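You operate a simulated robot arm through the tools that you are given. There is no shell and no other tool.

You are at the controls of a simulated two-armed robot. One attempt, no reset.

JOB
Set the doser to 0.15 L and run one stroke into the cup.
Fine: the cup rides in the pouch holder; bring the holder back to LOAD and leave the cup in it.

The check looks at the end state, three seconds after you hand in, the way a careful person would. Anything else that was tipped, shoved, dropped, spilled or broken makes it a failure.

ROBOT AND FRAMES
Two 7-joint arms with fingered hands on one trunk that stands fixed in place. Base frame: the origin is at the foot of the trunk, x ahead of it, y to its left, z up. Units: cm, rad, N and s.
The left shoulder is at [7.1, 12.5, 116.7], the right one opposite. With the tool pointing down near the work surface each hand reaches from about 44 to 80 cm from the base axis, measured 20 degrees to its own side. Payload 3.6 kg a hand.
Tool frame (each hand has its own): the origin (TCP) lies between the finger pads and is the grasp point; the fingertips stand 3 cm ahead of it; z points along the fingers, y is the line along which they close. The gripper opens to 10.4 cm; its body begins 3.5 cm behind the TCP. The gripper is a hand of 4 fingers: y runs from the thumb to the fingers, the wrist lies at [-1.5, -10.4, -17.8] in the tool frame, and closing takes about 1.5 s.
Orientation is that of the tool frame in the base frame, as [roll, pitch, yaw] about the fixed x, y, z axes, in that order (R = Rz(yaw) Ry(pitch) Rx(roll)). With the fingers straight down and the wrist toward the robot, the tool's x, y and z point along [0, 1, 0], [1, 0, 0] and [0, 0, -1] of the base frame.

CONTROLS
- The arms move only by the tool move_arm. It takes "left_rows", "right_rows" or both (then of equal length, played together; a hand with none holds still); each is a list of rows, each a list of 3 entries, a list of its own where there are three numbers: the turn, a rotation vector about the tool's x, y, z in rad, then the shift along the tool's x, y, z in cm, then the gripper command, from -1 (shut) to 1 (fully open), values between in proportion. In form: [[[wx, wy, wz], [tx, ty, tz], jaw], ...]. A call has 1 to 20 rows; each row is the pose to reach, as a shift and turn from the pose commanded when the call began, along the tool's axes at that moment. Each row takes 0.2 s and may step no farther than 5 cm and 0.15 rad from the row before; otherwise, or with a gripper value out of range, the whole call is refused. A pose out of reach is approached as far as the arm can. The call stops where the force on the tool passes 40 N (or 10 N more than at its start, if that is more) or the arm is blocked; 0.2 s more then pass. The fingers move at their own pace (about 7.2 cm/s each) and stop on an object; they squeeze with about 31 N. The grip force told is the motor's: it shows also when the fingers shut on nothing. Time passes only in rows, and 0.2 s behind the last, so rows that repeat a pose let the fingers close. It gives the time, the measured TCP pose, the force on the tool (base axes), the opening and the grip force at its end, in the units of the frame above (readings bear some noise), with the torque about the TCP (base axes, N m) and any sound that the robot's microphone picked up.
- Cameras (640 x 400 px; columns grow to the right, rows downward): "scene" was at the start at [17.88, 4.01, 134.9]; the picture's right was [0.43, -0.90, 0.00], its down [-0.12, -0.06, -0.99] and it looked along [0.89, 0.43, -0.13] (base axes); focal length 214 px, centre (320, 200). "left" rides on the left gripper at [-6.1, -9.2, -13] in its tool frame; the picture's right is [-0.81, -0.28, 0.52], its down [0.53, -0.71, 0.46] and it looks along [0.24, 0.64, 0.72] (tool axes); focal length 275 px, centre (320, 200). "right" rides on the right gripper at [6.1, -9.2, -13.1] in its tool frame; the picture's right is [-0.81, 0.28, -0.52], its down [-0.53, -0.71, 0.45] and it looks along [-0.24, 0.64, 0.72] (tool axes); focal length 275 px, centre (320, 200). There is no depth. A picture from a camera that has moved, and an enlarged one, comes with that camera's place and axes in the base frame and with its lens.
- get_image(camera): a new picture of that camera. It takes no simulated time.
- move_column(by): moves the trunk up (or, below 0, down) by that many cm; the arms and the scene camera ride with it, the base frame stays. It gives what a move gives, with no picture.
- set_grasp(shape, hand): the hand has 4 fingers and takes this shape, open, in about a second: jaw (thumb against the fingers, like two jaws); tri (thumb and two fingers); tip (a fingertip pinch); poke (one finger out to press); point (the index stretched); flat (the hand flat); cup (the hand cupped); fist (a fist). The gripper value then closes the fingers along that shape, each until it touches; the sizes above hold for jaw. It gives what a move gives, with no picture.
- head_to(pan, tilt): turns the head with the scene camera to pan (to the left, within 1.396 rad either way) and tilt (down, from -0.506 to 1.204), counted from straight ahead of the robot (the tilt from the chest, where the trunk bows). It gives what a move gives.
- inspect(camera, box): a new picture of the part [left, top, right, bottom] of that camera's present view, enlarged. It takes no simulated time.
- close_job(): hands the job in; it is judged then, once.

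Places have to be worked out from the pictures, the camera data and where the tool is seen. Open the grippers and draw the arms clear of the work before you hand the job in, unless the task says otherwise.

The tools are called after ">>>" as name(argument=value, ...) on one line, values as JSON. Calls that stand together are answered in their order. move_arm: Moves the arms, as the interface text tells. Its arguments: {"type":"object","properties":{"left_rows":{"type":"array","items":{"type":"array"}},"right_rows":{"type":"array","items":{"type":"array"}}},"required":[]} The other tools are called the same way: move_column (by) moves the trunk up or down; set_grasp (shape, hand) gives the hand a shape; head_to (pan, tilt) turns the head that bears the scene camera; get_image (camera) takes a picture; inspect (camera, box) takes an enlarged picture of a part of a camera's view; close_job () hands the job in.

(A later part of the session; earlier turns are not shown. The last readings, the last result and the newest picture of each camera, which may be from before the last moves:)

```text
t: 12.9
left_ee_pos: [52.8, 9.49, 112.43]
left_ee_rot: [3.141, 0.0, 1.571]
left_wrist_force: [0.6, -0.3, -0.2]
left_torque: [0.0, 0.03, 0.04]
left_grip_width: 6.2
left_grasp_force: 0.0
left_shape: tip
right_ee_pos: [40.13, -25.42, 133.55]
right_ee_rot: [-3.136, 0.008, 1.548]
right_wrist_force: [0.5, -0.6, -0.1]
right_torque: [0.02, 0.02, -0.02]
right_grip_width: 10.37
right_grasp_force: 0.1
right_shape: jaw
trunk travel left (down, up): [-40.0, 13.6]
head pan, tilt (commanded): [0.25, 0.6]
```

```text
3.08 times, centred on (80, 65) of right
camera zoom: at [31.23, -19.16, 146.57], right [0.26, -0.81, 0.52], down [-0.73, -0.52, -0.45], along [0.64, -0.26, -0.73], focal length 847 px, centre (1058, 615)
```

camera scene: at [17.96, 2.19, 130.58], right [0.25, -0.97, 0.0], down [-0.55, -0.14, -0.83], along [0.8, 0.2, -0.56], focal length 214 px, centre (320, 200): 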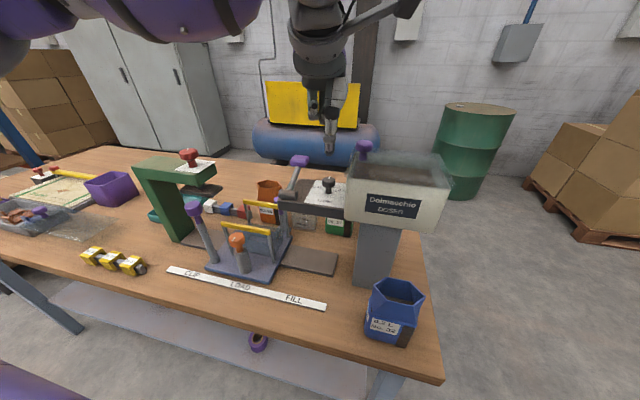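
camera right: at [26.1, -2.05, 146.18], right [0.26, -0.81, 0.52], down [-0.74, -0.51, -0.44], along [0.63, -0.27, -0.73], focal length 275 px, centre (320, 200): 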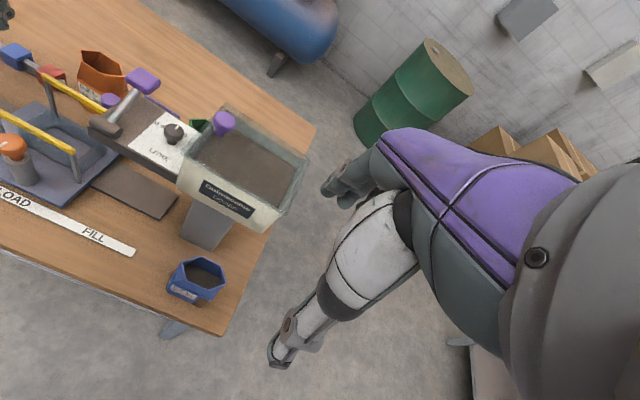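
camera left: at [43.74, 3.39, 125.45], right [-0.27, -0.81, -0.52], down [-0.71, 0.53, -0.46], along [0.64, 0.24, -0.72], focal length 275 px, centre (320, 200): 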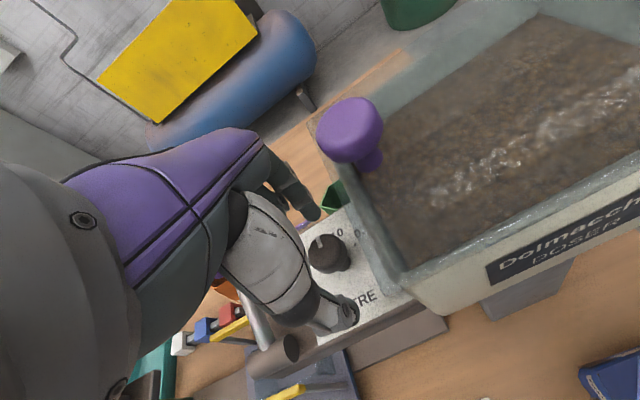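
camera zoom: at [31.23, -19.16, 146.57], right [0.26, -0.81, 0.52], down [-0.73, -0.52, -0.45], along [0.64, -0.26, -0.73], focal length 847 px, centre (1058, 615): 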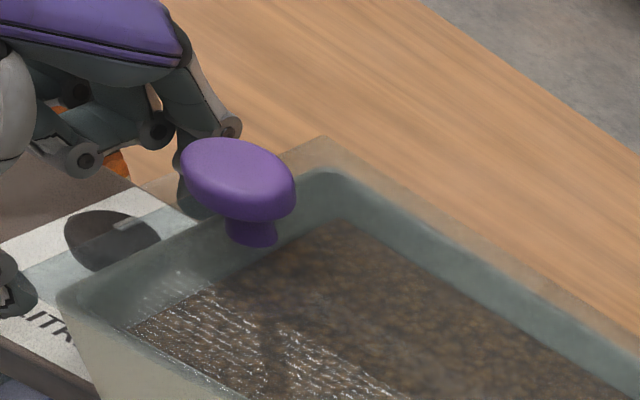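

The pinch straddles the knob but sits ~0.4 cm left of it. I nudge over, lower 0.6 cm, and close on the knob.

>>> move_arm(left_rows=[[[0, 0, 0], [-0.4, 0.3, 0.3], 0.2], [[0, 0, 0], [-0.4, 0.3, 0.6], 0.0], [[0, 0, 0], [-0.4, 0.3, 0.6], -0.3], [[0, 0, 0], [-0.4, 0.3, 0.6], -0.5], [[0, 0, 0], [-0.4, 0.3, 0.6], -0.7], [[0, 0, 0], [-0.4, 0.3, 0.6], -0.9], [[0, 0, 0], [-0.4, 0.3, 0.6], -0.9], [[0, 0, 0], [-0.4, 0.3, 0.6], -0.9]])

>>> get_image(camera="left")

>>> inspect(camera="scene", box=[260, 80, 420, 240])

```text
t: 14.7
left_ee_pos: [53.11, 9.1, 111.91]
left_ee_rot: [-3.141, 0.0, 1.57]
left_wrist_force: [-1.1, -3.6, -2.3]
left_torque: [-0.08, 0.01, -0.01]
left_grip_width: 1.9
left_grasp_force: 30.6
left_shape: tip
right_ee_pos: [40.06, -25.59, 133.52]
right_ee_rot: [-3.137, 0.007, 1.547]
right_wrist_force: [0.0, 0.8, 0.5]
right_torque: [-0.02, 0.02, 0.01]
right_grip_width: 10.39
right_grasp_force: 0.0
right_shape: jaw
trunk travel left (down, up): [-40.0, 13.6]
head pan, tilt (commanded): [0.25, 0.6]
```

```text
taken
camera left: at [44.03, 2.92, 124.87], right [-0.27, -0.81, -0.52], down [-0.71, 0.53, -0.45], along [0.64, 0.24, -0.72], focal length 275 px, centre (320, 200)
```

left: 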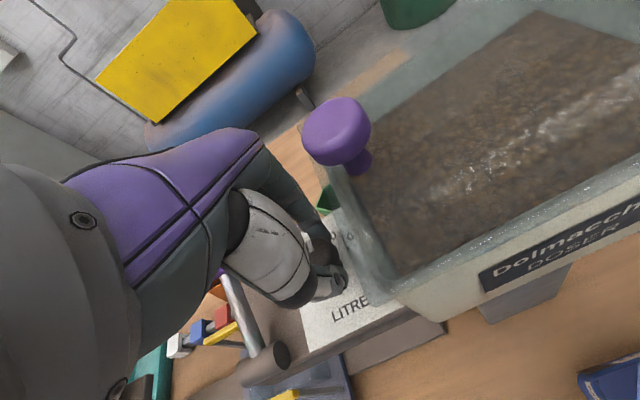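

```text
2.50 times, centred on (340, 160) of scene
camera zoom: at [18.11, 2.14, 130.55], right [0.25, -0.97, 0.0], down [-0.55, -0.14, -0.83], along [0.8, 0.2, -0.56], focal length 536 px, centre (270, 300)
```

zoom: 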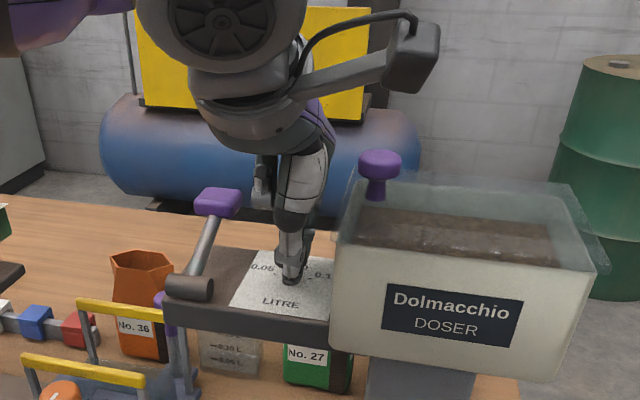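

The knob is gripped (30 N, 1.9 cm). I turn it clockwise (tool z +) in gentle steps, half way first.

>>> move_arm(left_rows=[[[0, 0, 0.08], [0, 0, 0], -0.9], [[0, 0, 0.16], [0, 0, 0], -0.9], [[0, 0, 0.24], [0, 0, 0], -0.9], [[0, 0, 0.32], [0, 0, 0], -0.9], [[0, 0, 0.4], [0, 0, 0], -0.9]])

>>> get_image(camera="left")

>>> inspect(camera="scene", box=[260, 80, 420, 240])

```text
t: 15.9
left_ee_pos: [53.1, 9.03, 111.9]
left_ee_rot: [3.141, 0.001, 1.17]
left_wrist_force: [-5.6, 0.3, -3.7]
left_torque: [0.04, 0.2, 0.06]
left_grip_width: 1.87
left_grasp_force: 31.1
left_shape: tip
right_ee_pos: [40.01, -25.55, 133.49]
right_ee_rot: [-3.137, 0.007, 1.547]
right_wrist_force: [-0.3, 0.2, -0.3]
right_torque: [0.0, -0.01, -0.01]
right_grip_width: 10.37
right_grasp_force: 0.0
right_shape: jaw
trunk travel left (down, up): [-40.0, 13.6]
head pan, tilt (commanded): [0.25, 0.6]
```

```text
taken
camera left: at [42.33, 7.06, 124.88], right [-0.57, -0.64, -0.52], down [-0.45, 0.77, -0.46], along [0.69, -0.03, -0.72], focal length 275 px, centre (320, 200)
```

left: 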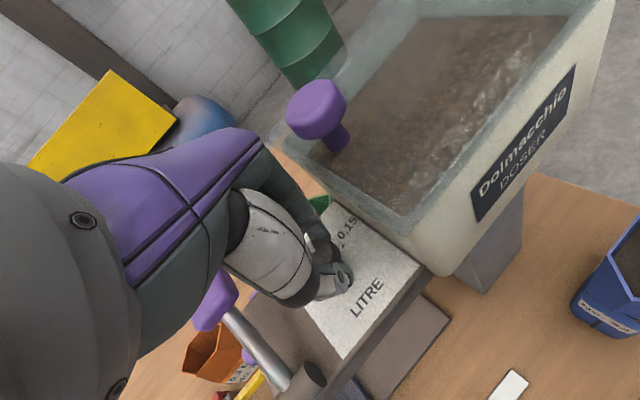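

```text
2.50 times, centred on (340, 160) of scene
camera zoom: at [18.06, 2.21, 130.56], right [0.25, -0.97, 0.0], down [-0.55, -0.14, -0.83], along [0.8, 0.2, -0.56], focal length 536 px, centre (270, 300)
```

zoom: 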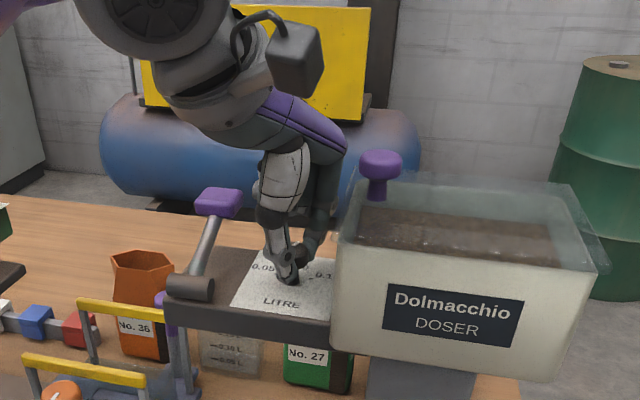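

Forces stay low while turning. I zoom on the knob to see whether the pointer moves with the fingers.

>>> inspect(camera="left", box=[270, 190, 400, 320])

```text
3.08 times, centred on (335, 255) of left
camera zoom: at [42.33, 7.06, 124.88], right [-0.57, -0.64, -0.52], down [-0.45, 0.77, -0.46], along [0.69, -0.03, -0.72], focal length 847 px, centre (274, 31)
```

zoom: 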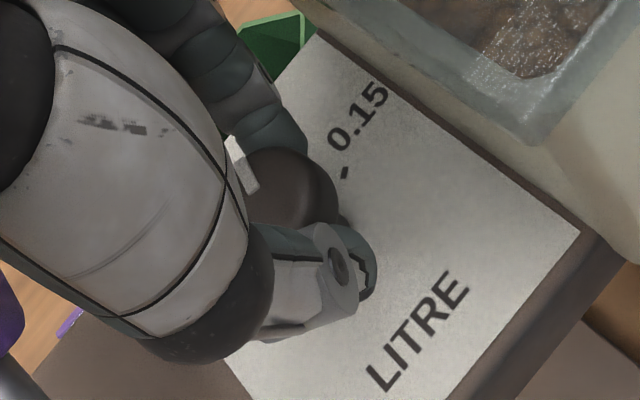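

The pointer has turned with the pinch. I continue to a total of 0.87 rad.

>>> move_arm(left_rows=[[[0, 0, 0.08], [0, 0, 0], -0.9], [[0, 0, 0.16], [0, 0, 0], -0.9], [[0, 0, 0.24], [0, 0, 0], -0.9], [[0, 0, 0.32], [0, 0, 0], -0.9], [[0, 0, 0.4], [0, 0, 0], -0.9], [[0, 0, 0.47], [0, 0, 0], -0.9]])

>>> inspect(camera="left", box=[270, 190, 400, 320])

>>> get_image(camera="left")

>>> inspect(camera="scene", box=[260, 80, 420, 240])

```text
t: 17.3
left_ee_pos: [53.15, 9.05, 111.99]
left_ee_rot: [-3.142, 0.0, 0.699]
left_wrist_force: [-6.3, 1.3, -6.0]
left_torque: [0.06, 0.16, 0.05]
left_grip_width: 1.87
left_grasp_force: 31.0
left_shape: tip
right_ee_pos: [40.2, -25.49, 133.57]
right_ee_rot: [-3.137, 0.006, 1.55]
right_wrist_force: [0.0, -0.6, -0.3]
right_torque: [0.02, 0.01, -0.03]
right_grip_width: 10.4
right_grasp_force: 0.1
right_shape: jaw
trunk travel left (down, up): [-40.0, 13.6]
head pan, tilt (commanded): [0.25, 0.6]
```

```text
3.08 times, centred on (335, 255) of left
camera zoom: at [42.58, 12.22, 124.89], right [-0.8, -0.31, -0.52], down [-0.05, 0.89, -0.46], along [0.6, -0.34, -0.72], focal length 847 px, centre (274, 31)
```

zoom: 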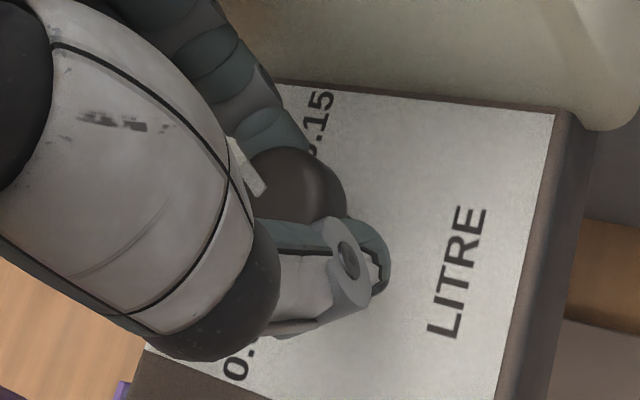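

```text
taken
camera left: at [42.58, 12.22, 124.89], right [-0.8, -0.31, -0.52], down [-0.05, 0.89, -0.46], along [0.6, -0.34, -0.72], focal length 275 px, centre (320, 200)
```

left: 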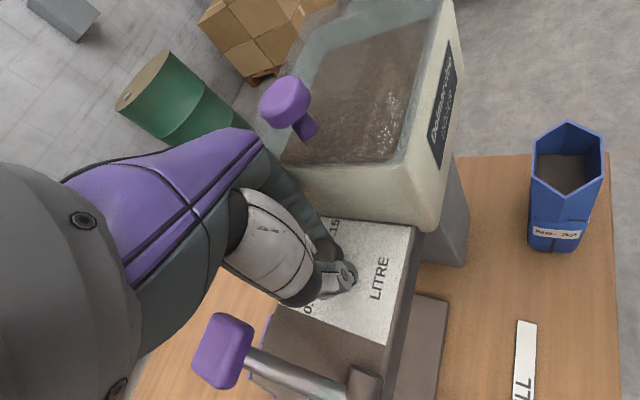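

```text
2.50 times, centred on (340, 160) of scene
camera zoom: at [18.07, 2.23, 130.55], right [0.25, -0.97, 0.0], down [-0.55, -0.14, -0.83], along [0.8, 0.2, -0.56], focal length 536 px, centre (270, 300)
```

zoom: 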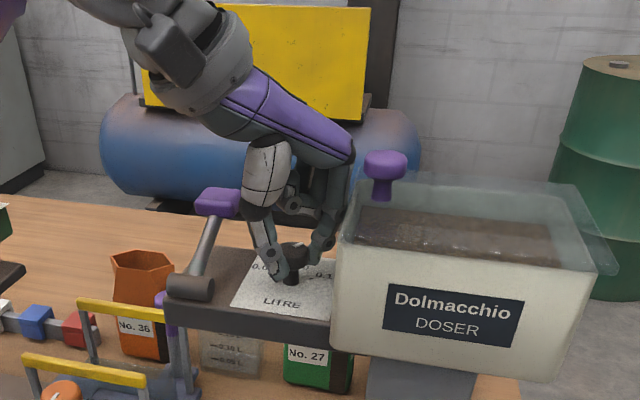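

Turned by 0.87 rad. I open just a little (hopper wall is close), then lift straight up and check the pointer.

>>> move_arm(left_rows=[[[0, 0, 0], [0, 0, 0], -0.5], [[0, 0, 0], [0, 0, 0], -0.3], [[0, 0, 0], [0, 0, 0], -0.3], [[0, 0, 0], [0, 0, -1], -0.3], [[0, 0, 0], [0, 0, -3], -0.3], [[0, 0, 0], [0, 0, -6], -0.3], [[0, 0, 0], [0, 0, -9], -0.3]])

>>> inspect(camera="left", box=[290, 190, 450, 340])

>>> inspect(camera="scene", box=[300, 130, 380, 220])

```text
t: 18.9
left_ee_pos: [53.28, 9.0, 120.87]
left_ee_rot: [-3.141, 0.001, 0.701]
left_wrist_force: [-0.3, 0.5, 0.3]
left_torque: [-0.01, -0.01, 0.03]
left_grip_width: 3.6
left_grasp_force: 0.1
left_shape: tip
right_ee_pos: [40.12, -25.44, 133.56]
right_ee_rot: [-3.135, 0.007, 1.549]
right_wrist_force: [0.5, 0.1, 0.4]
right_torque: [0.02, 0.01, 0.02]
right_grip_width: 10.38
right_grasp_force: 0.1
right_shape: jaw
trunk travel left (down, up): [-40.0, 13.6]
head pan, tilt (commanded): [0.25, 0.6]
```

```text
2.67 times, centred on (370, 265) of left
camera zoom: at [42.61, 12.11, 133.95], right [-0.8, -0.31, -0.52], down [-0.05, 0.89, -0.46], along [0.6, -0.34, -0.72], focal length 734 px, centre (187, 27)
```

zoom: 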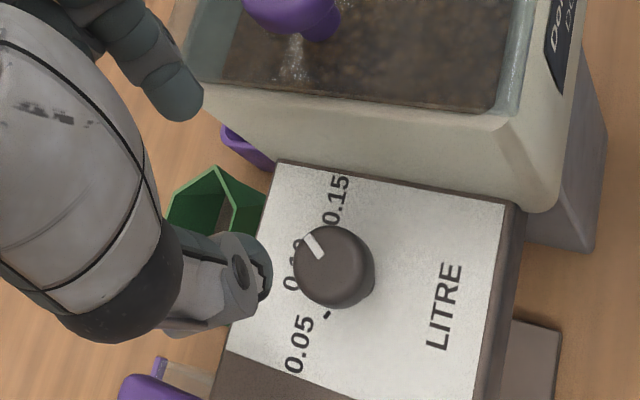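

```text
4.44 times, centred on (340, 175) of scene
camera zoom: at [18.08, 2.14, 130.56], right [0.25, -0.97, 0.0], down [-0.55, -0.14, -0.83], along [0.8, 0.2, -0.56], focal length 953 px, centre (231, 311)
```

zoom: 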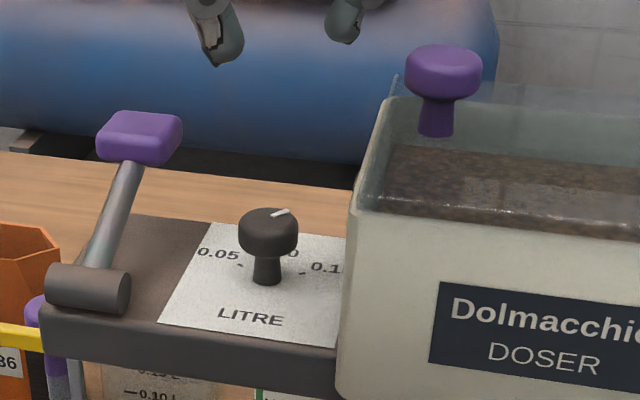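

Pointer now reads about −47°, on the 0.15 tick as best I can tell; I will double-check from another angle. Next I move the left hand over the cup at (65.7, 19.2) with the wrist turned to the left (yaw 0), staying high.

>>> move_arm(left_rows=[[[0, 0, 0.1], [2.7, 0, 0], -0.3], [[0, 0, 0.2], [5.4, 0, 0], 0], [[0, 0, 0.3], [8, 0, 0], 0.3], [[0, 0, 0.4], [10.7, 0.1, 0], 0.6], [[0, 0, 0.5], [13.4, 0.1, 0], 1], [[0, 0, 0.6], [16, 0.2, 0], 1], [[0, 0, 0.7], [16, 0.2, 0], 1]])

>>> set_grasp(hand="left", shape="tri")

>>> get_image(camera="left")

>>> get_image(camera="scene")

```text
t: 20.5
left_ee_pos: [58.05, 23.0, 118.34]
left_ee_rot: [3.14, 0.001, 0.021]
left_wrist_force: [-0.4, 0.4, -0.8]
left_torque: [-0.04, 0.04, 0.03]
left_grip_width: 10.42
left_grasp_force: 0.1
left_shape: tip
left hand out of reach, approached as far as the arm can: row 4, 5, 6, 7
right_ee_pos: [40.03, -25.4, 133.57]
right_ee_rot: [-3.138, 0.009, 1.55]
right_wrist_force: [0.0, 0.2, 0.5]
right_torque: [-0.02, -0.02, 0.02]
right_grip_width: 10.38
right_grasp_force: 0.0
right_shape: jaw
trunk travel left (down, up): [-40.0, 13.6]
head pan, tilt (commanded): [0.25, 0.6]
```

```text
t: 21.4
left_ee_pos: [58.05, 22.84, 118.28]
left_ee_rot: [-3.142, -0.001, 0.023]
left_wrist_force: [0.6, 0.4, 0.3]
left_torque: [0.01, 0.02, 0.03]
left_grip_width: 10.39
left_grasp_force: 0.1
left_shape: tri
right_ee_pos: [40.15, -25.53, 133.42]
right_ee_rot: [-3.136, 0.006, 1.547]
right_wrist_force: [-0.1, -0.4, 0.1]
right_torque: [0.0, 0.0, 0.0]
right_grip_width: 10.39
right_grasp_force: 0.0
right_shape: jaw
trunk travel left (down, up): [-40.0, 13.6]
head pan, tilt (commanded): [0.25, 0.6]
```

```text
taken
camera left: at [51.84, 31.97, 131.34], right [-0.82, 0.26, -0.52], down [0.52, 0.72, -0.46], along [0.26, -0.64, -0.72], focal length 275 px, centre (320, 200)
```

left: 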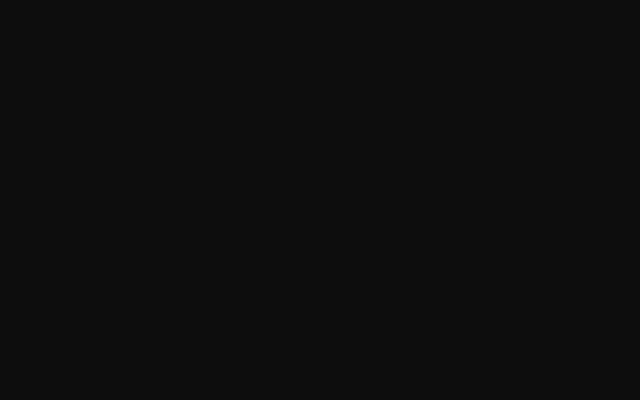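

```text
taken
camera scene: at [18.11, 2.21, 130.55], right [0.25, -0.97, 0.0], down [-0.55, -0.14, -0.83], along [0.8, 0.2, -0.56], focal length 214 px, centre (320, 200)
```

scene: 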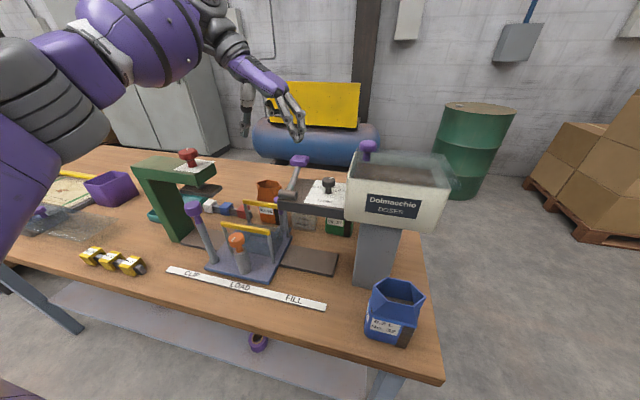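

The arm hits its reach limit at this height with that orientation, and its camera is blocked by its own forearm. Raising the trunk should help, so I raise it 10 cm and look again.

>>> move_column(by=10)

>>> get_image(camera="left")

>>> get_image(camera="scene")

```text
t: 22.8
left_ee_pos: [53.99, 23.01, 138.48]
left_ee_rot: [3.14, -0.181, 0.002]
left_wrist_force: [0.3, 0.2, -0.4]
left_torque: [-0.02, 0.0, 0.01]
left_grip_width: 10.37
left_grasp_force: 0.2
left_shape: tri
right_ee_pos: [40.35, -25.51, 143.43]
right_ee_rot: [-3.133, 0.007, 1.548]
right_wrist_force: [-0.4, 0.3, -0.1]
right_torque: [-0.02, 0.03, 0.0]
right_grip_width: 10.39
right_grasp_force: 0.0
right_shape: jaw
trunk travel left (down, up): [-50.0, 3.6]
head pan, tilt (commanded): [0.25, 0.6]
```

```text
taken
camera left: at [45.54, 32.17, 150.31], right [-0.7, 0.27, -0.66], down [0.61, 0.71, -0.35], along [0.37, -0.64, -0.67], focal length 275 px, centre (320, 200)
```

left: 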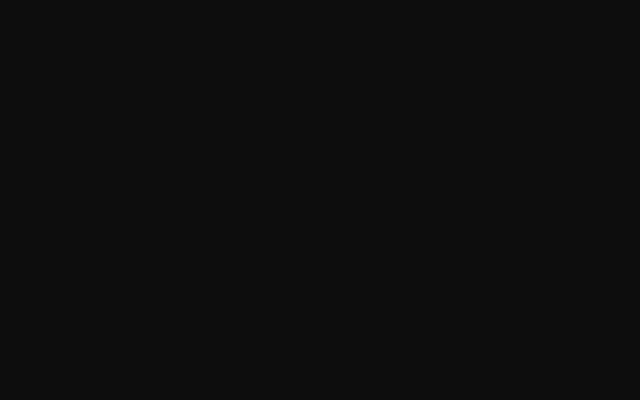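

```text
taken
camera scene: at [12.81, 2.19, 141.99], right [0.25, -0.97, 0.0], down [-0.55, -0.14, -0.82], along [0.8, 0.2, -0.57], focal length 214 px, centre (320, 200)
```

scene: 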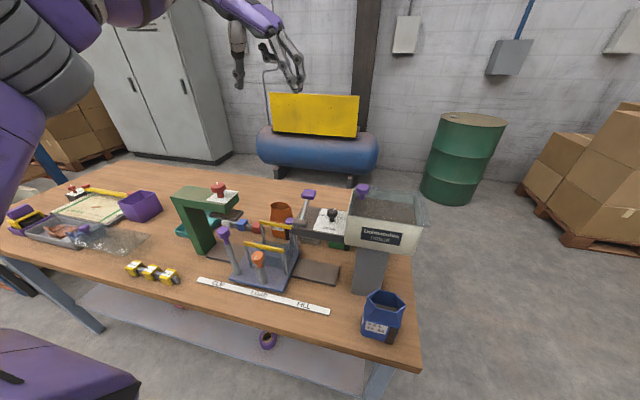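

The arm seems to be at a wrist limit up high. I lower the left hand by about 12 cm with the same commanded orientation, staying above everything, to see whether it becomes reachable there.

>>> move_arm(left_rows=[[[0, 0, 0], [0, 0, 2], 1], [[0, 0, 0], [0, 0, 4], 1], [[0, 0, 0], [0, 0, 6], 1], [[0, 0, 0], [0, 0, 8], 1], [[0, 0, 0], [0, 0, 10], 1], [[0, 0, 0], [0, 0, 12], 1]])

>>> get_image(camera="left")

>>> get_image(camera="scene")

```text
t: 24.1
left_ee_pos: [56.05, 23.01, 126.96]
left_ee_rot: [3.14, -0.185, 0.002]
left_wrist_force: [0.7, -0.4, 0.1]
left_torque: [0.01, -0.02, -0.01]
left_grip_width: 10.36
left_grasp_force: 0.1
left_shape: tri
right_ee_pos: [40.13, -25.49, 143.5]
right_ee_rot: [-3.135, 0.007, 1.548]
right_wrist_force: [-0.1, -0.2, -0.4]
right_torque: [0.01, 0.0, 0.02]
right_grip_width: 10.39
right_grasp_force: 0.0
right_shape: jaw
trunk travel left (down, up): [-50.0, 3.6]
head pan, tilt (commanded): [0.25, 0.6]
```

```text
taken
camera left: at [47.65, 32.25, 138.58], right [-0.7, 0.27, -0.66], down [0.61, 0.71, -0.35], along [0.37, -0.64, -0.67], focal length 275 px, centre (320, 200)
```

left: 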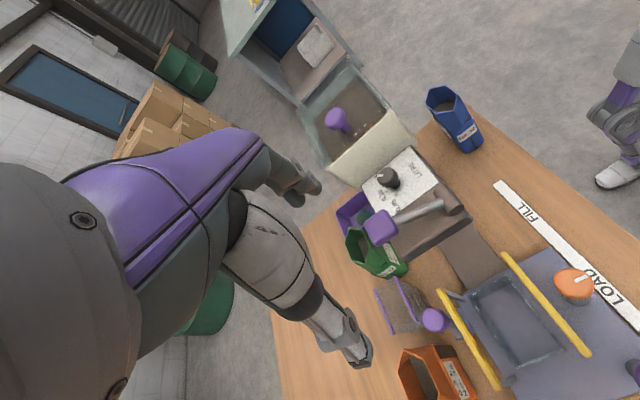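

```text
taken
camera scene: at [12.77, 2.21, 142.01], right [0.25, -0.97, 0.0], down [-0.55, -0.14, -0.82], along [0.8, 0.2, -0.57], focal length 214 px, centre (320, 200)
```

scene: 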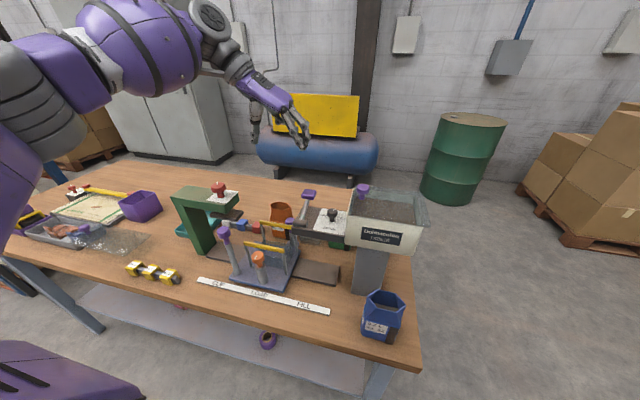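

It tracks now and the left camera gives a fine view from the other side. I zoom in on the dial, cup and holder.

>>> inspect(camera="left", box=[350, 140, 450, 220])

>>> inspect(camera="left", box=[330, 180, 530, 400])

>>> inspect(camera="left", box=[420, 230, 640, 400])

```text
5.00 times, centred on (400, 180) of left
camera zoom: at [47.65, 32.25, 138.58], right [-0.7, 0.27, -0.66], down [0.61, 0.71, -0.35], along [0.37, -0.64, -0.67], focal length 1376 px, centre (-80, 300)
```

zoom: 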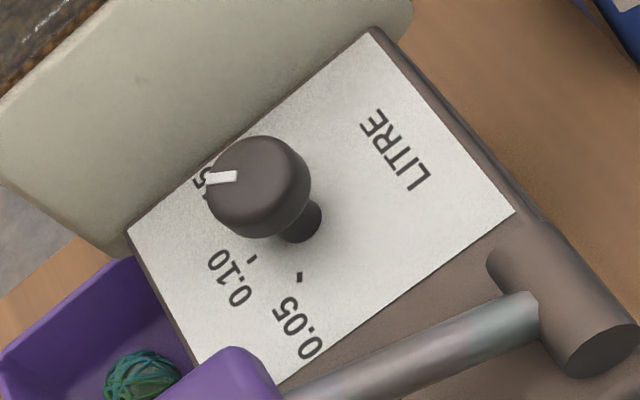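

```text
1.82 times, centred on (430, 290) of left
camera zoom: at [47.65, 32.25, 138.58], right [-0.7, 0.27, -0.66], down [0.61, 0.71, -0.35], along [0.37, -0.64, -0.67], focal length 500 px, centre (120, 36)
```

zoom: 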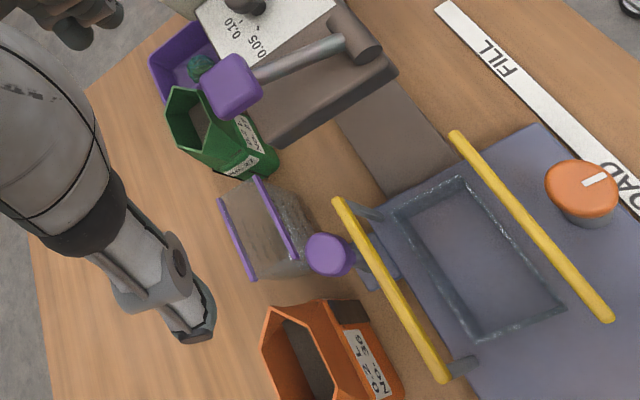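

```text
2.35 times, centred on (530, 315) of left
camera zoom: at [47.65, 32.25, 138.58], right [-0.7, 0.27, -0.66], down [0.61, 0.71, -0.35], along [0.37, -0.64, -0.67], focal length 648 px, centre (-174, -71)
```

zoom: 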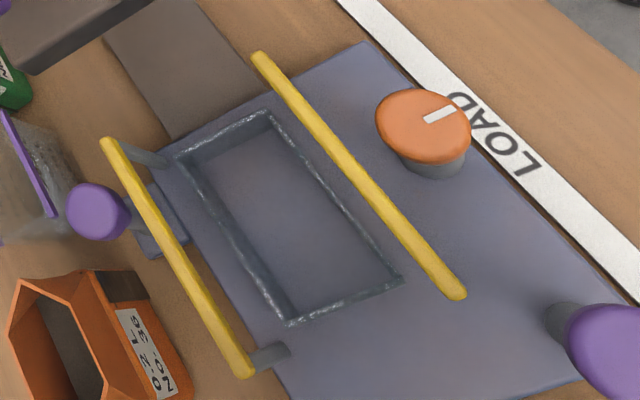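

The tick spacing from this side suggests 0.15 may lie nearer 55–60° than 50°, while the pointer is at about −46°. I level the hand and shift it toward −y for a more overhead view of the dial.

>>> move_arm(left_rows=[[[0, -0.05, 0], [-0.2, 2, 0.8], 1], [[0, -0.1, 0], [-0.3, 4, 1.5], 1], [[0, -0.15, 0], [-0.4, 6, 2.2], 1], [[0, -0.185, 0], [-0.55, 8, 2.95], 1]])

>>> get_image(camera="left")

>>> inspect(camera="left", box=[350, 190, 450, 280])

```text
t: 25.1
left_ee_pos: [56.16, 17.07, 124.18]
left_ee_rot: [3.139, -0.017, 0.002]
left_wrist_force: [0.6, -0.9, 0.4]
left_torque: [-0.03, 0.04, 0.01]
left_grip_width: 10.39
left_grasp_force: 0.1
left_shape: tri
left hand out of reach, approached as far as the arm can: row 4
right_ee_pos: [40.13, -25.47, 143.53]
right_ee_rot: [-3.137, 0.009, 1.549]
right_wrist_force: [-0.7, 0.1, -0.3]
right_torque: [0.01, 0.01, -0.01]
right_grip_width: 10.38
right_grasp_force: 0.0
right_shape: jaw
trunk travel left (down, up): [-50.0, 3.6]
head pan, tilt (commanded): [0.25, 0.6]
```

```text
taken
camera left: at [49.78, 26.19, 137.19], right [-0.8, 0.27, -0.53], down [0.54, 0.71, -0.45], along [0.26, -0.64, -0.72], focal length 275 px, centre (320, 200)
```

left: 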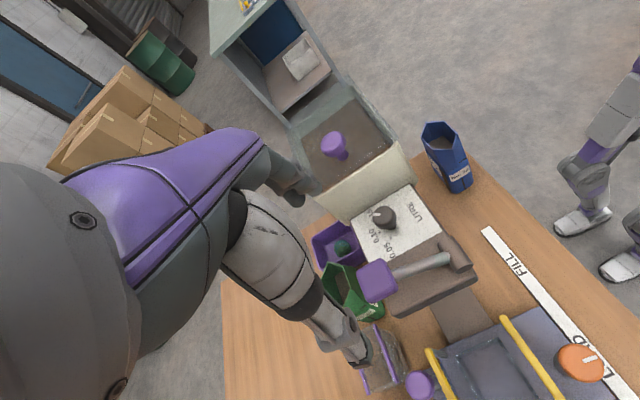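

```text
4.44 times, centred on (400, 235) of left
camera zoom: at [49.78, 26.19, 137.19], right [-0.8, 0.27, -0.53], down [0.54, 0.71, -0.45], along [0.26, -0.64, -0.72], focal length 1224 px, centre (-36, 44)
```

zoom: 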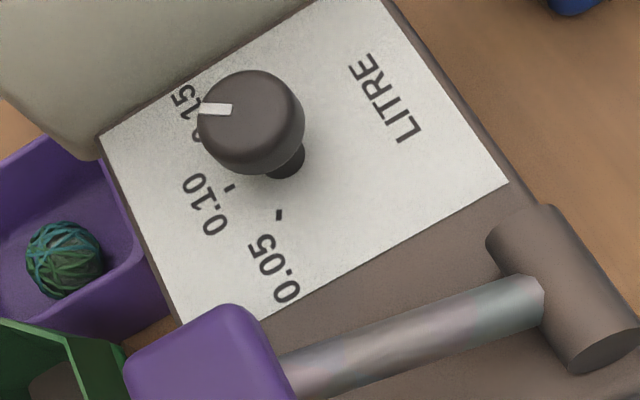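

Two views agree: the ticks stand 60° apart (chord ≈ radius), and the pointer is only at about −42 to −48°. I must turn the knob a bit further, so I bring the hand back over the knob at yaw ≈0.95 and switch to the tip pinch.

>>> move_arm(left_rows=[[[0, 0, -0.13], [-0.4, 1, 0], 0.5], [[0, 0, -0.26], [-0.9, 2.2, 0], 0.2], [[0, 0, -0.39], [-1.3, 3.4, 0], 0], [[0, 0, -0.52], [-1.8, 4.6, 0], 0], [[0, 0, -0.65], [-2.2, 5.8, 0], 0], [[0, 0, -0.78], [-2.7, 6.8, 0.5], 0], [[0, 0, -0.9], [-3.1, 7.8, 1], 0]])

>>> get_image(camera="left")

>>> get_image(camera="scene")

```text
t: 26.8
left_ee_pos: [52.93, 9.1, 123.47]
left_ee_rot: [3.14, -0.001, 0.904]
left_wrist_force: [1.0, 0.5, 1.0]
left_torque: [0.03, 0.01, -0.02]
left_grip_width: 5.25
left_grasp_force: 0.1
left_shape: tri
right_ee_pos: [40.15, -25.62, 143.53]
right_ee_rot: [-3.138, 0.007, 1.547]
right_wrist_force: [-0.3, -0.4, 0.2]
right_torque: [0.01, 0.03, -0.02]
right_grip_width: 10.39
right_grasp_force: 0.1
right_shape: jaw
trunk travel left (down, up): [-50.0, 3.6]
head pan, tilt (commanded): [0.25, 0.6]
```

```text
taken
camera left: at [41.99, 10.0, 136.39], right [-0.72, -0.47, -0.52], down [-0.23, 0.86, -0.46], along [0.66, -0.21, -0.72], focal length 275 px, centre (320, 200)
```

left: 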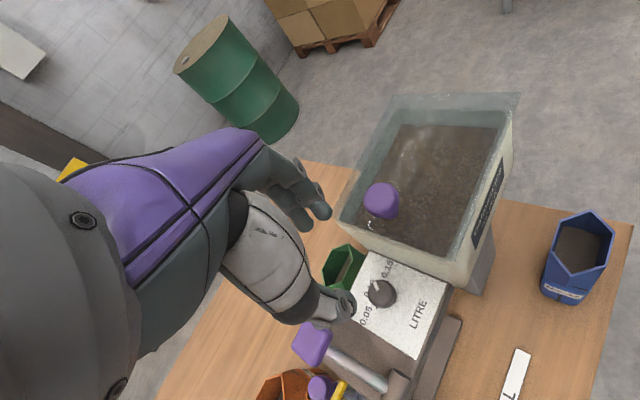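

```text
taken
camera scene: at [12.71, 2.13, 142.02], right [0.25, -0.97, 0.0], down [-0.55, -0.14, -0.83], along [0.8, 0.2, -0.56], focal length 214 px, centre (320, 200)
```

scene: 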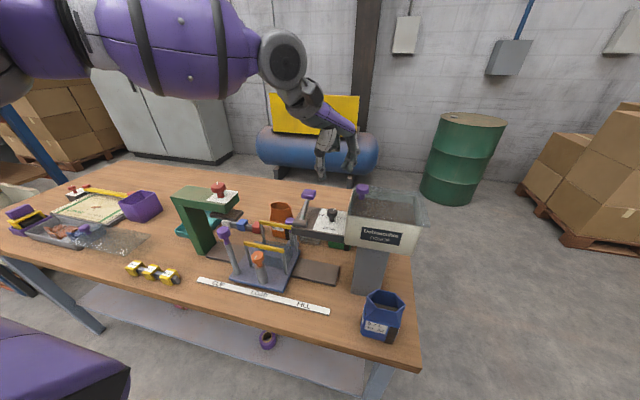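

Hand is over the knob. I switch to the tip pinch and zoom on the dial once more.

>>> set_grasp(hand="left", shape="tip")

>>> inspect(camera="left", box=[330, 240, 430, 340])

```text
t: 27.6
left_ee_pos: [53.02, 9.19, 123.39]
left_ee_rot: [3.141, 0.002, 0.9]
left_wrist_force: [-0.7, 0.5, -0.2]
left_torque: [-0.01, -0.05, -0.01]
left_grip_width: 10.41
left_grasp_force: 0.0
left_shape: tip
right_ee_pos: [40.03, -25.58, 143.64]
right_ee_rot: [-3.135, 0.006, 1.549]
right_wrist_force: [-0.8, 0.0, 1.0]
right_torque: [0.01, 0.03, -0.02]
right_grip_width: 10.39
right_grasp_force: 0.1
right_shape: jaw
trunk travel left (down, up): [-50.0, 3.6]
head pan, tilt (commanded): [0.25, 0.6]
```

```text
4.00 times, centred on (380, 290) of left
camera zoom: at [42.03, 10.08, 136.38], right [-0.72, -0.46, -0.52], down [-0.23, 0.86, -0.46], along [0.66, -0.21, -0.73], focal length 1101 px, centre (80, -160)
```

zoom: 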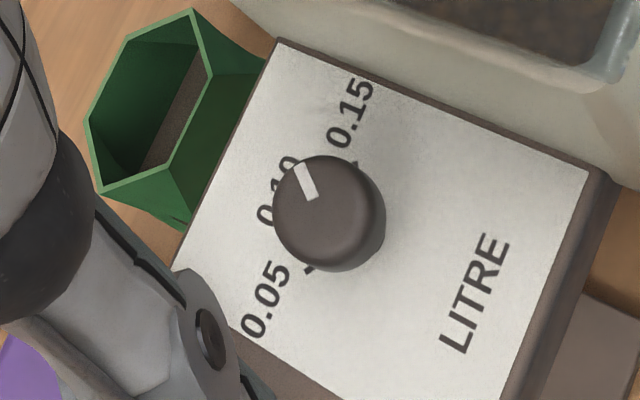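

The pointer is at about −40° here versus the tick at −54 to −60°, so roughly 0.3 rad more is needed. I narrow the pinch and lower it around the knob again.

>>> move_arm(left_rows=[[[0, 0, -0.05], [-0.1, 0, 0], -0.1], [[0, 0, -0.1], [-0.1, -0.05, 0], -0.1], [[0, 0, -0.1], [-0.1, -0.05, 1], -0.1], [[0, 0, -0.1], [-0.1, -0.05, 4], -0.1], [[0, 0, -0.1], [-0.1, -0.05, 7], -0.1], [[0, 0, -0.1], [-0.1, -0.05, 9.5], -0.1], [[0, 0, -0.1], [-0.1, -0.05, 10.8], -0.1]])

>>> get_image(camera="left")

>>> inspect(camera="left", box=[270, 190, 400, 320])

>>> inspect(camera="scene", box=[280, 130, 400, 250])

```text
t: 29.2
left_ee_pos: [52.92, 9.04, 112.52]
left_ee_rot: [-3.142, 0.002, 1.0]
left_wrist_force: [-0.1, -0.6, 0.7]
left_torque: [0.01, 0.01, -0.01]
left_grip_width: 4.74
left_grasp_force: 0.1
left_shape: tip
right_ee_pos: [40.17, -25.57, 143.46]
right_ee_rot: [-3.138, 0.008, 1.547]
right_wrist_force: [0.4, 0.1, 0.8]
right_torque: [0.03, 0.02, 0.04]
right_grip_width: 10.37
right_grasp_force: 0.2
right_shape: jaw
trunk travel left (down, up): [-50.0, 3.6]
head pan, tilt (commanded): [0.25, 0.6]
```

```text
taken
camera left: at [41.99, 8.93, 125.58], right [-0.67, -0.54, -0.52], down [-0.32, 0.83, -0.46], along [0.67, -0.14, -0.73], focal length 275 px, centre (320, 200)
```

left: 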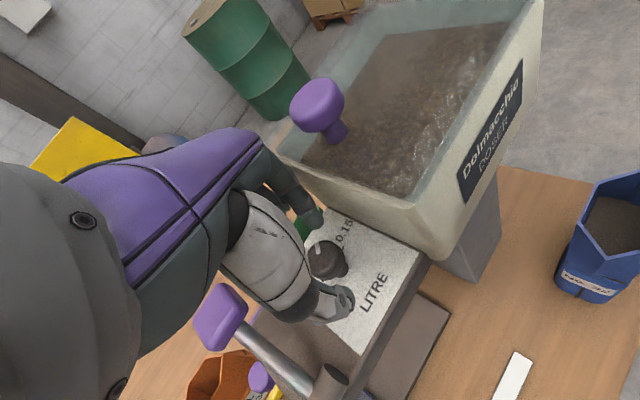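

```text
3.08 times, centred on (335, 255) of left
camera zoom: at [41.99, 8.93, 125.58], right [-0.67, -0.54, -0.52], down [-0.32, 0.83, -0.46], along [0.67, -0.14, -0.73], focal length 847 px, centre (274, 31)
```

zoom: 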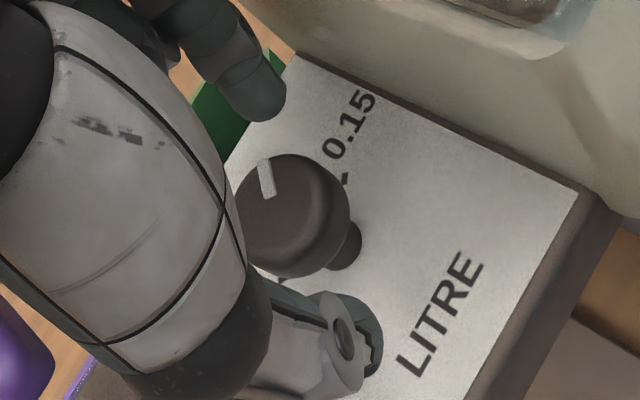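

```text
3.33 times, centred on (340, 190) of scene
camera zoom: at [12.75, 2.2, 142.01], right [0.25, -0.97, 0.0], down [-0.55, -0.14, -0.82], along [0.8, 0.2, -0.57], focal length 715 px, centre (253, 233)
```

zoom: 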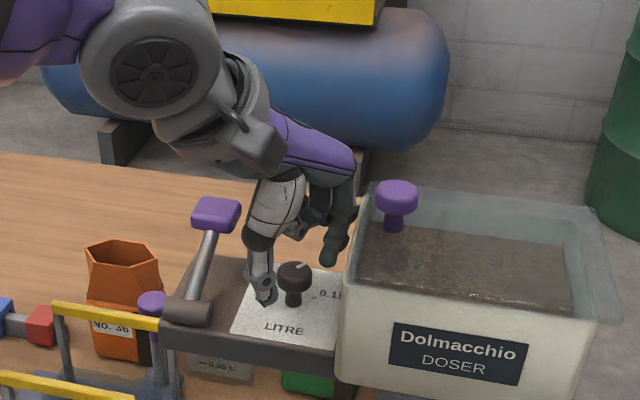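

The pinch straddles the knob well; I shift 0.2 cm, lower half a centimetre, close, and turn a further 0.32 rad.

>>> move_arm(left_rows=[[[0, 0, 0], [0.2, 0, 0.3], -0.1], [[0, 0, 0], [0.2, 0, 0.6], -0.3], [[0, 0, 0], [0.2, 0, 0.6], -0.5], [[0, 0, 0], [0.2, 0, 0.6], -0.7], [[0, 0, 0], [0.2, 0, 0.6], -0.9], [[0, 0, 0], [0.2, 0, 0.6], -0.9], [[0, 0, 0], [0.2, 0, 0.6], -0.9], [[0, 0, 0.08], [0.2, 0, 0.6], -0.9], [[0, 0, 0.16], [0.2, 0, 0.6], -0.9], [[0, 0, 0.24], [0.2, 0, 0.6], -0.9], [[0, 0, 0.32], [0.2, 0, 0.6], -0.9], [[0, 0, 0.32], [0.2, 0, 0.6], -0.9]])

>>> inspect(camera="left", box=[270, 190, 400, 320])

```text
t: 31.9
left_ee_pos: [52.95, 9.27, 112.03]
left_ee_rot: [3.141, 0.0, 0.681]
left_wrist_force: [-3.2, 1.9, -2.6]
left_torque: [0.01, 0.07, -0.02]
left_grip_width: 1.94
left_grasp_force: 30.6
left_shape: tip
right_ee_pos: [40.03, -25.57, 143.4]
right_ee_rot: [-3.135, 0.007, 1.549]
right_wrist_force: [0.4, -0.5, -0.2]
right_torque: [0.01, -0.01, -0.03]
right_grip_width: 10.39
right_grasp_force: 0.0
right_shape: jaw
trunk travel left (down, up): [-50.0, 3.6]
head pan, tilt (commanded): [0.25, 0.6]
```

```text
3.08 times, centred on (335, 255) of left
camera zoom: at [42.5, 12.58, 124.97], right [-0.8, -0.3, -0.52], down [-0.04, 0.89, -0.46], along [0.59, -0.35, -0.73], focal length 847 px, centre (274, 31)
```

zoom: 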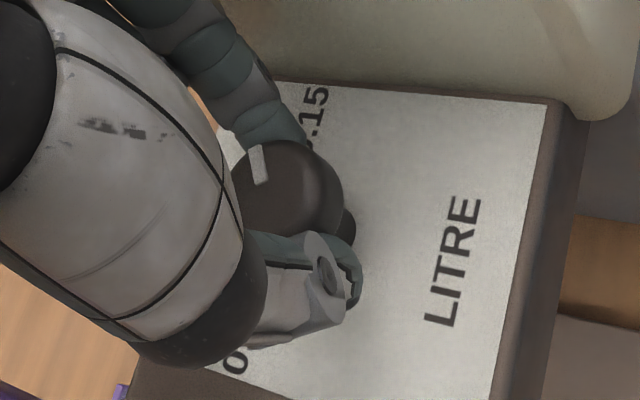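

Turned another 0.32 rad with low forces. I open slightly, lift straight up, and re-read the pointer from the same overhead spot as before (yaw 0.9).

>>> move_arm(left_rows=[[[0, 0, 0], [0, 0, 0], -0.5], [[0, 0, 0], [0, 0, 0], -0.3], [[0, 0, 0], [0, 0, 0], -0.25], [[0, 0, 0], [0, 0, -1], -0.25], [[0, 0, 0], [0, 0, -4], -0.25], [[0, 0, -0.1], [0, 0, -7.5], -0.25], [[0, 0, -0.22], [0, 0, -11.4], -0.25]])

>>> inspect(camera="left", box=[330, 240, 430, 340])

>>> inspect(camera="scene", box=[290, 180, 370, 250])

```text
t: 33.5
left_ee_pos: [52.95, 9.2, 123.44]
left_ee_rot: [-3.141, -0.001, 0.903]
left_wrist_force: [-0.2, 0.1, 0.3]
left_torque: [0.03, -0.02, 0.02]
left_grip_width: 3.84
left_grasp_force: 0.1
left_shape: tip
right_ee_pos: [40.06, -25.69, 143.46]
right_ee_rot: [-3.136, 0.006, 1.548]
right_wrist_force: [-0.3, -0.8, 0.1]
right_torque: [0.0, 0.0, -0.02]
right_grip_width: 10.38
right_grasp_force: 0.1
right_shape: jaw
trunk travel left (down, up): [-50.0, 3.6]
head pan, tilt (commanded): [0.25, 0.6]
```

```text
4.00 times, centred on (380, 290) of left
camera zoom: at [41.97, 10.15, 136.49], right [-0.72, -0.47, -0.52], down [-0.23, 0.86, -0.46], along [0.66, -0.21, -0.72], focal length 1101 px, centre (80, -160)
```

zoom: 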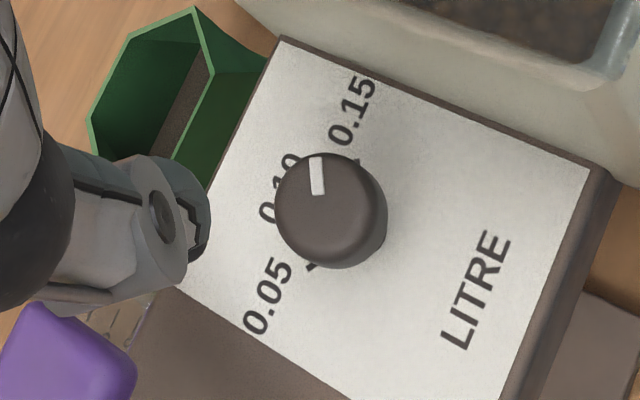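

```text
5.71 times, centred on (330, 215) of scene
camera zoom: at [12.64, 2.1, 142.03], right [0.25, -0.97, 0.0], down [-0.55, -0.14, -0.83], along [0.8, 0.2, -0.56], focal length 1226 px, centre (263, 114)
```

zoom: 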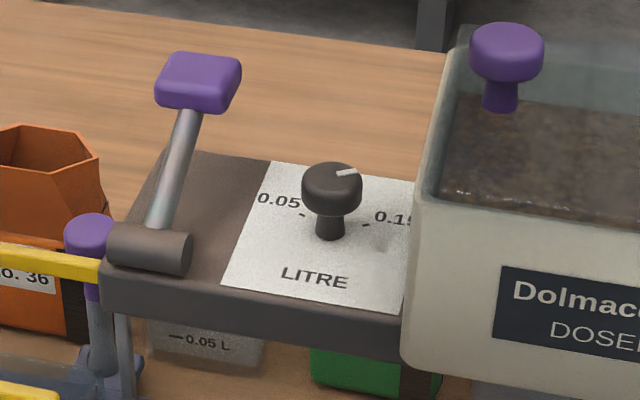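

Pointer now measures −57° from two cameras, against ticks at ±53–60°: the doser is set to 0.15 L. For the cup I need more reach with the wrist to the left, so I bring the left hand up and back clear, then lower the trunk (which bows it forward).

>>> move_arm(left_rows=[[[0, 0, 0], [0, 0, -4], 0], [[0, 0, 0], [1, -2, -8], 0.5], [[0, 0, 0], [2.5, -5.5, -10], 1], [[0, 0, 0], [4.3, -9, -12], 1], [[0, 0, 0], [6, -12.5, -12.6], 1], [[0, 0, 0], [7.3, -14.7, -12.6], 1]])

>>> move_column(by=-18)

>>> get_image(camera="scene")

>>> get_image(camera="left")

```text
t: 34.9
left_ee_pos: [45.83, 24.12, 135.85]
left_ee_rot: [-3.141, 0.0, 0.901]
left_wrist_force: [0.2, 0.8, -0.4]
left_torque: [0.02, 0.0, 0.0]
left_grip_width: 10.37
left_grasp_force: 0.1
left_shape: tip
right_ee_pos: [40.16, -25.57, 143.57]
right_ee_rot: [-3.137, 0.007, 1.548]
right_wrist_force: [-0.3, 0.2, -0.3]
right_torque: [-0.01, -0.02, -0.03]
right_grip_width: 10.38
right_grasp_force: 0.0
right_shape: jaw
trunk travel left (down, up): [-50.0, 3.6]
head pan, tilt (commanded): [0.25, 0.6]
```

```text
t: 36.9
left_ee_pos: [46.0, 24.11, 117.93]
left_ee_rot: [3.141, 0.0, 0.903]
left_wrist_force: [0.0, 0.3, -0.3]
left_torque: [0.01, 0.02, 0.03]
left_grip_width: 10.34
left_grasp_force: 0.1
left_shape: tip
right_ee_pos: [40.01, -25.6, 125.38]
right_ee_rot: [-3.135, 0.006, 1.547]
right_wrist_force: [-1.0, 0.2, 0.2]
right_torque: [0.03, -0.03, -0.03]
right_grip_width: 10.38
right_grasp_force: 0.1
right_shape: jaw
trunk travel left (down, up): [-32.0, 21.6]
head pan, tilt (commanded): [0.25, 0.6]
```

```text
taken
camera scene: at [19.96, 2.19, 122.58], right [0.25, -0.97, 0.0], down [-0.55, -0.14, -0.83], along [0.8, 0.2, -0.56], focal length 214 px, centre (320, 200)
```

scene: 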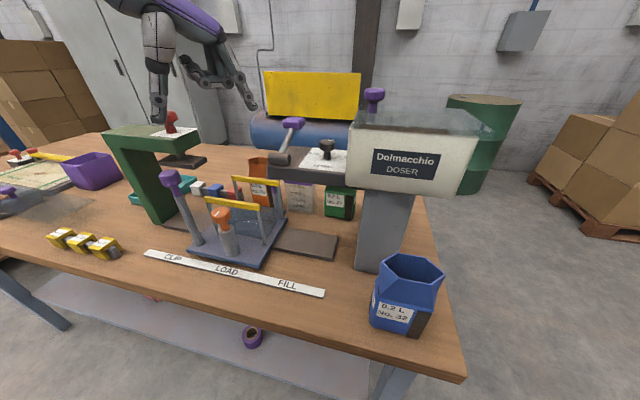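

```text
taken
camera left: at [35.06, 25.04, 130.97], right [-0.72, -0.47, -0.52], down [-0.23, 0.86, -0.46], along [0.66, -0.21, -0.72], focal length 275 px, centre (320, 200)
```

left: 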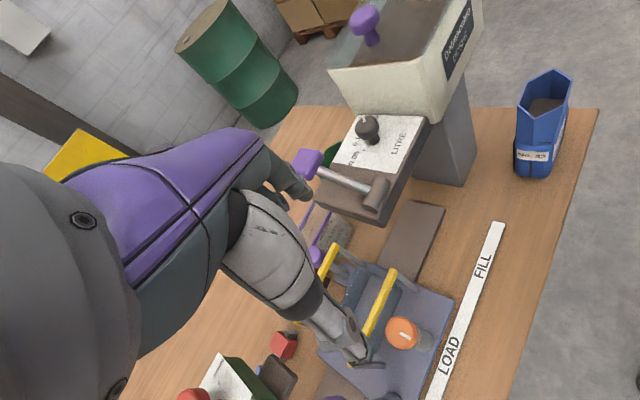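

Trunk bowed forward. The cup spans x 63.4–67.6, y 16.0–22.9, rim z≈96; the orange pouch stands close behind its +y end. I move the left hand over the holder's rear with the wrist turned left for a close look at the cup's surroundings.

>>> move_arm(left_rows=[[[0, 0, 0.13], [1.5, 1, 0], 1], [[0, 0, 0.26], [3, 2, 0], 1], [[0, 0, 0.39], [4.5, 3, 1], 1], [[0, 0, 0.52], [6, 4, 2], 1], [[0, 0, 0.65], [7.5, 5, 3.5], 1], [[0, 0, 0.78], [9, 6, 5], 1], [[0, 0, 0.9], [10.5, 7, 5.9], 1]])

>>> get_image(camera="left")

>>> get_image(camera="scene")

```text
t: 38.5
left_ee_pos: [58.05, 27.89, 111.79]
left_ee_rot: [3.141, 0.003, 0.001]
left_wrist_force: [-0.1, -0.5, -0.1]
left_torque: [-0.03, 0.02, 0.01]
left_grip_width: 10.36
left_grasp_force: 0.0
left_shape: tip
right_ee_pos: [40.07, -25.63, 125.32]
right_ee_rot: [-3.137, 0.008, 1.548]
right_wrist_force: [0.5, 0.2, 0.4]
right_torque: [0.0, 0.02, -0.02]
right_grip_width: 10.37
right_grasp_force: 0.1
right_shape: jaw
trunk travel left (down, up): [-32.0, 21.6]
head pan, tilt (commanded): [0.25, 0.6]
```

```text
taken
camera left: at [52.0, 37.19, 124.94], right [-0.81, 0.27, -0.52], down [0.53, 0.71, -0.46], along [0.24, -0.65, -0.72], focal length 275 px, centre (320, 200)
```

left: 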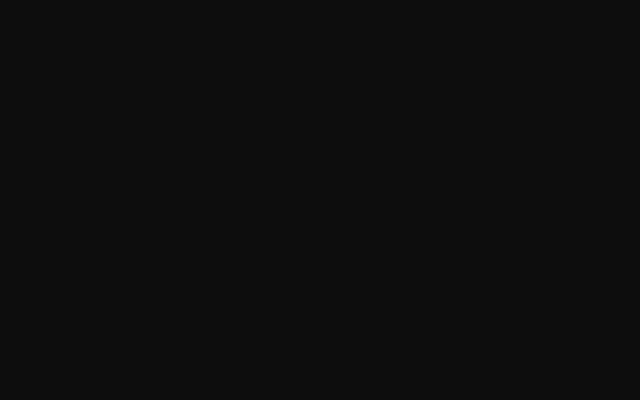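

```text
taken
camera scene: at [20.06, 2.16, 122.56], right [0.25, -0.97, 0.0], down [-0.55, -0.14, -0.82], along [0.8, 0.2, -0.57], focal length 214 px, centre (320, 200)
```

scene: 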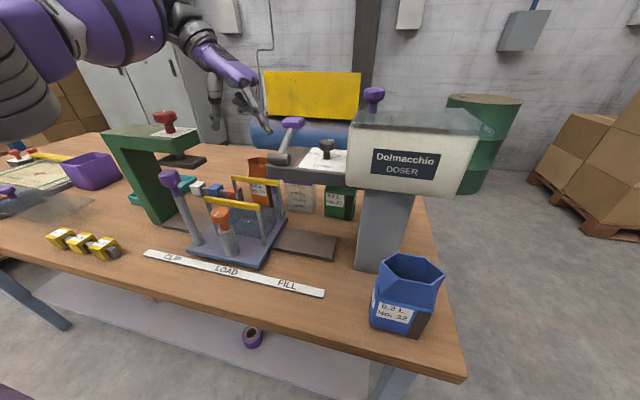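

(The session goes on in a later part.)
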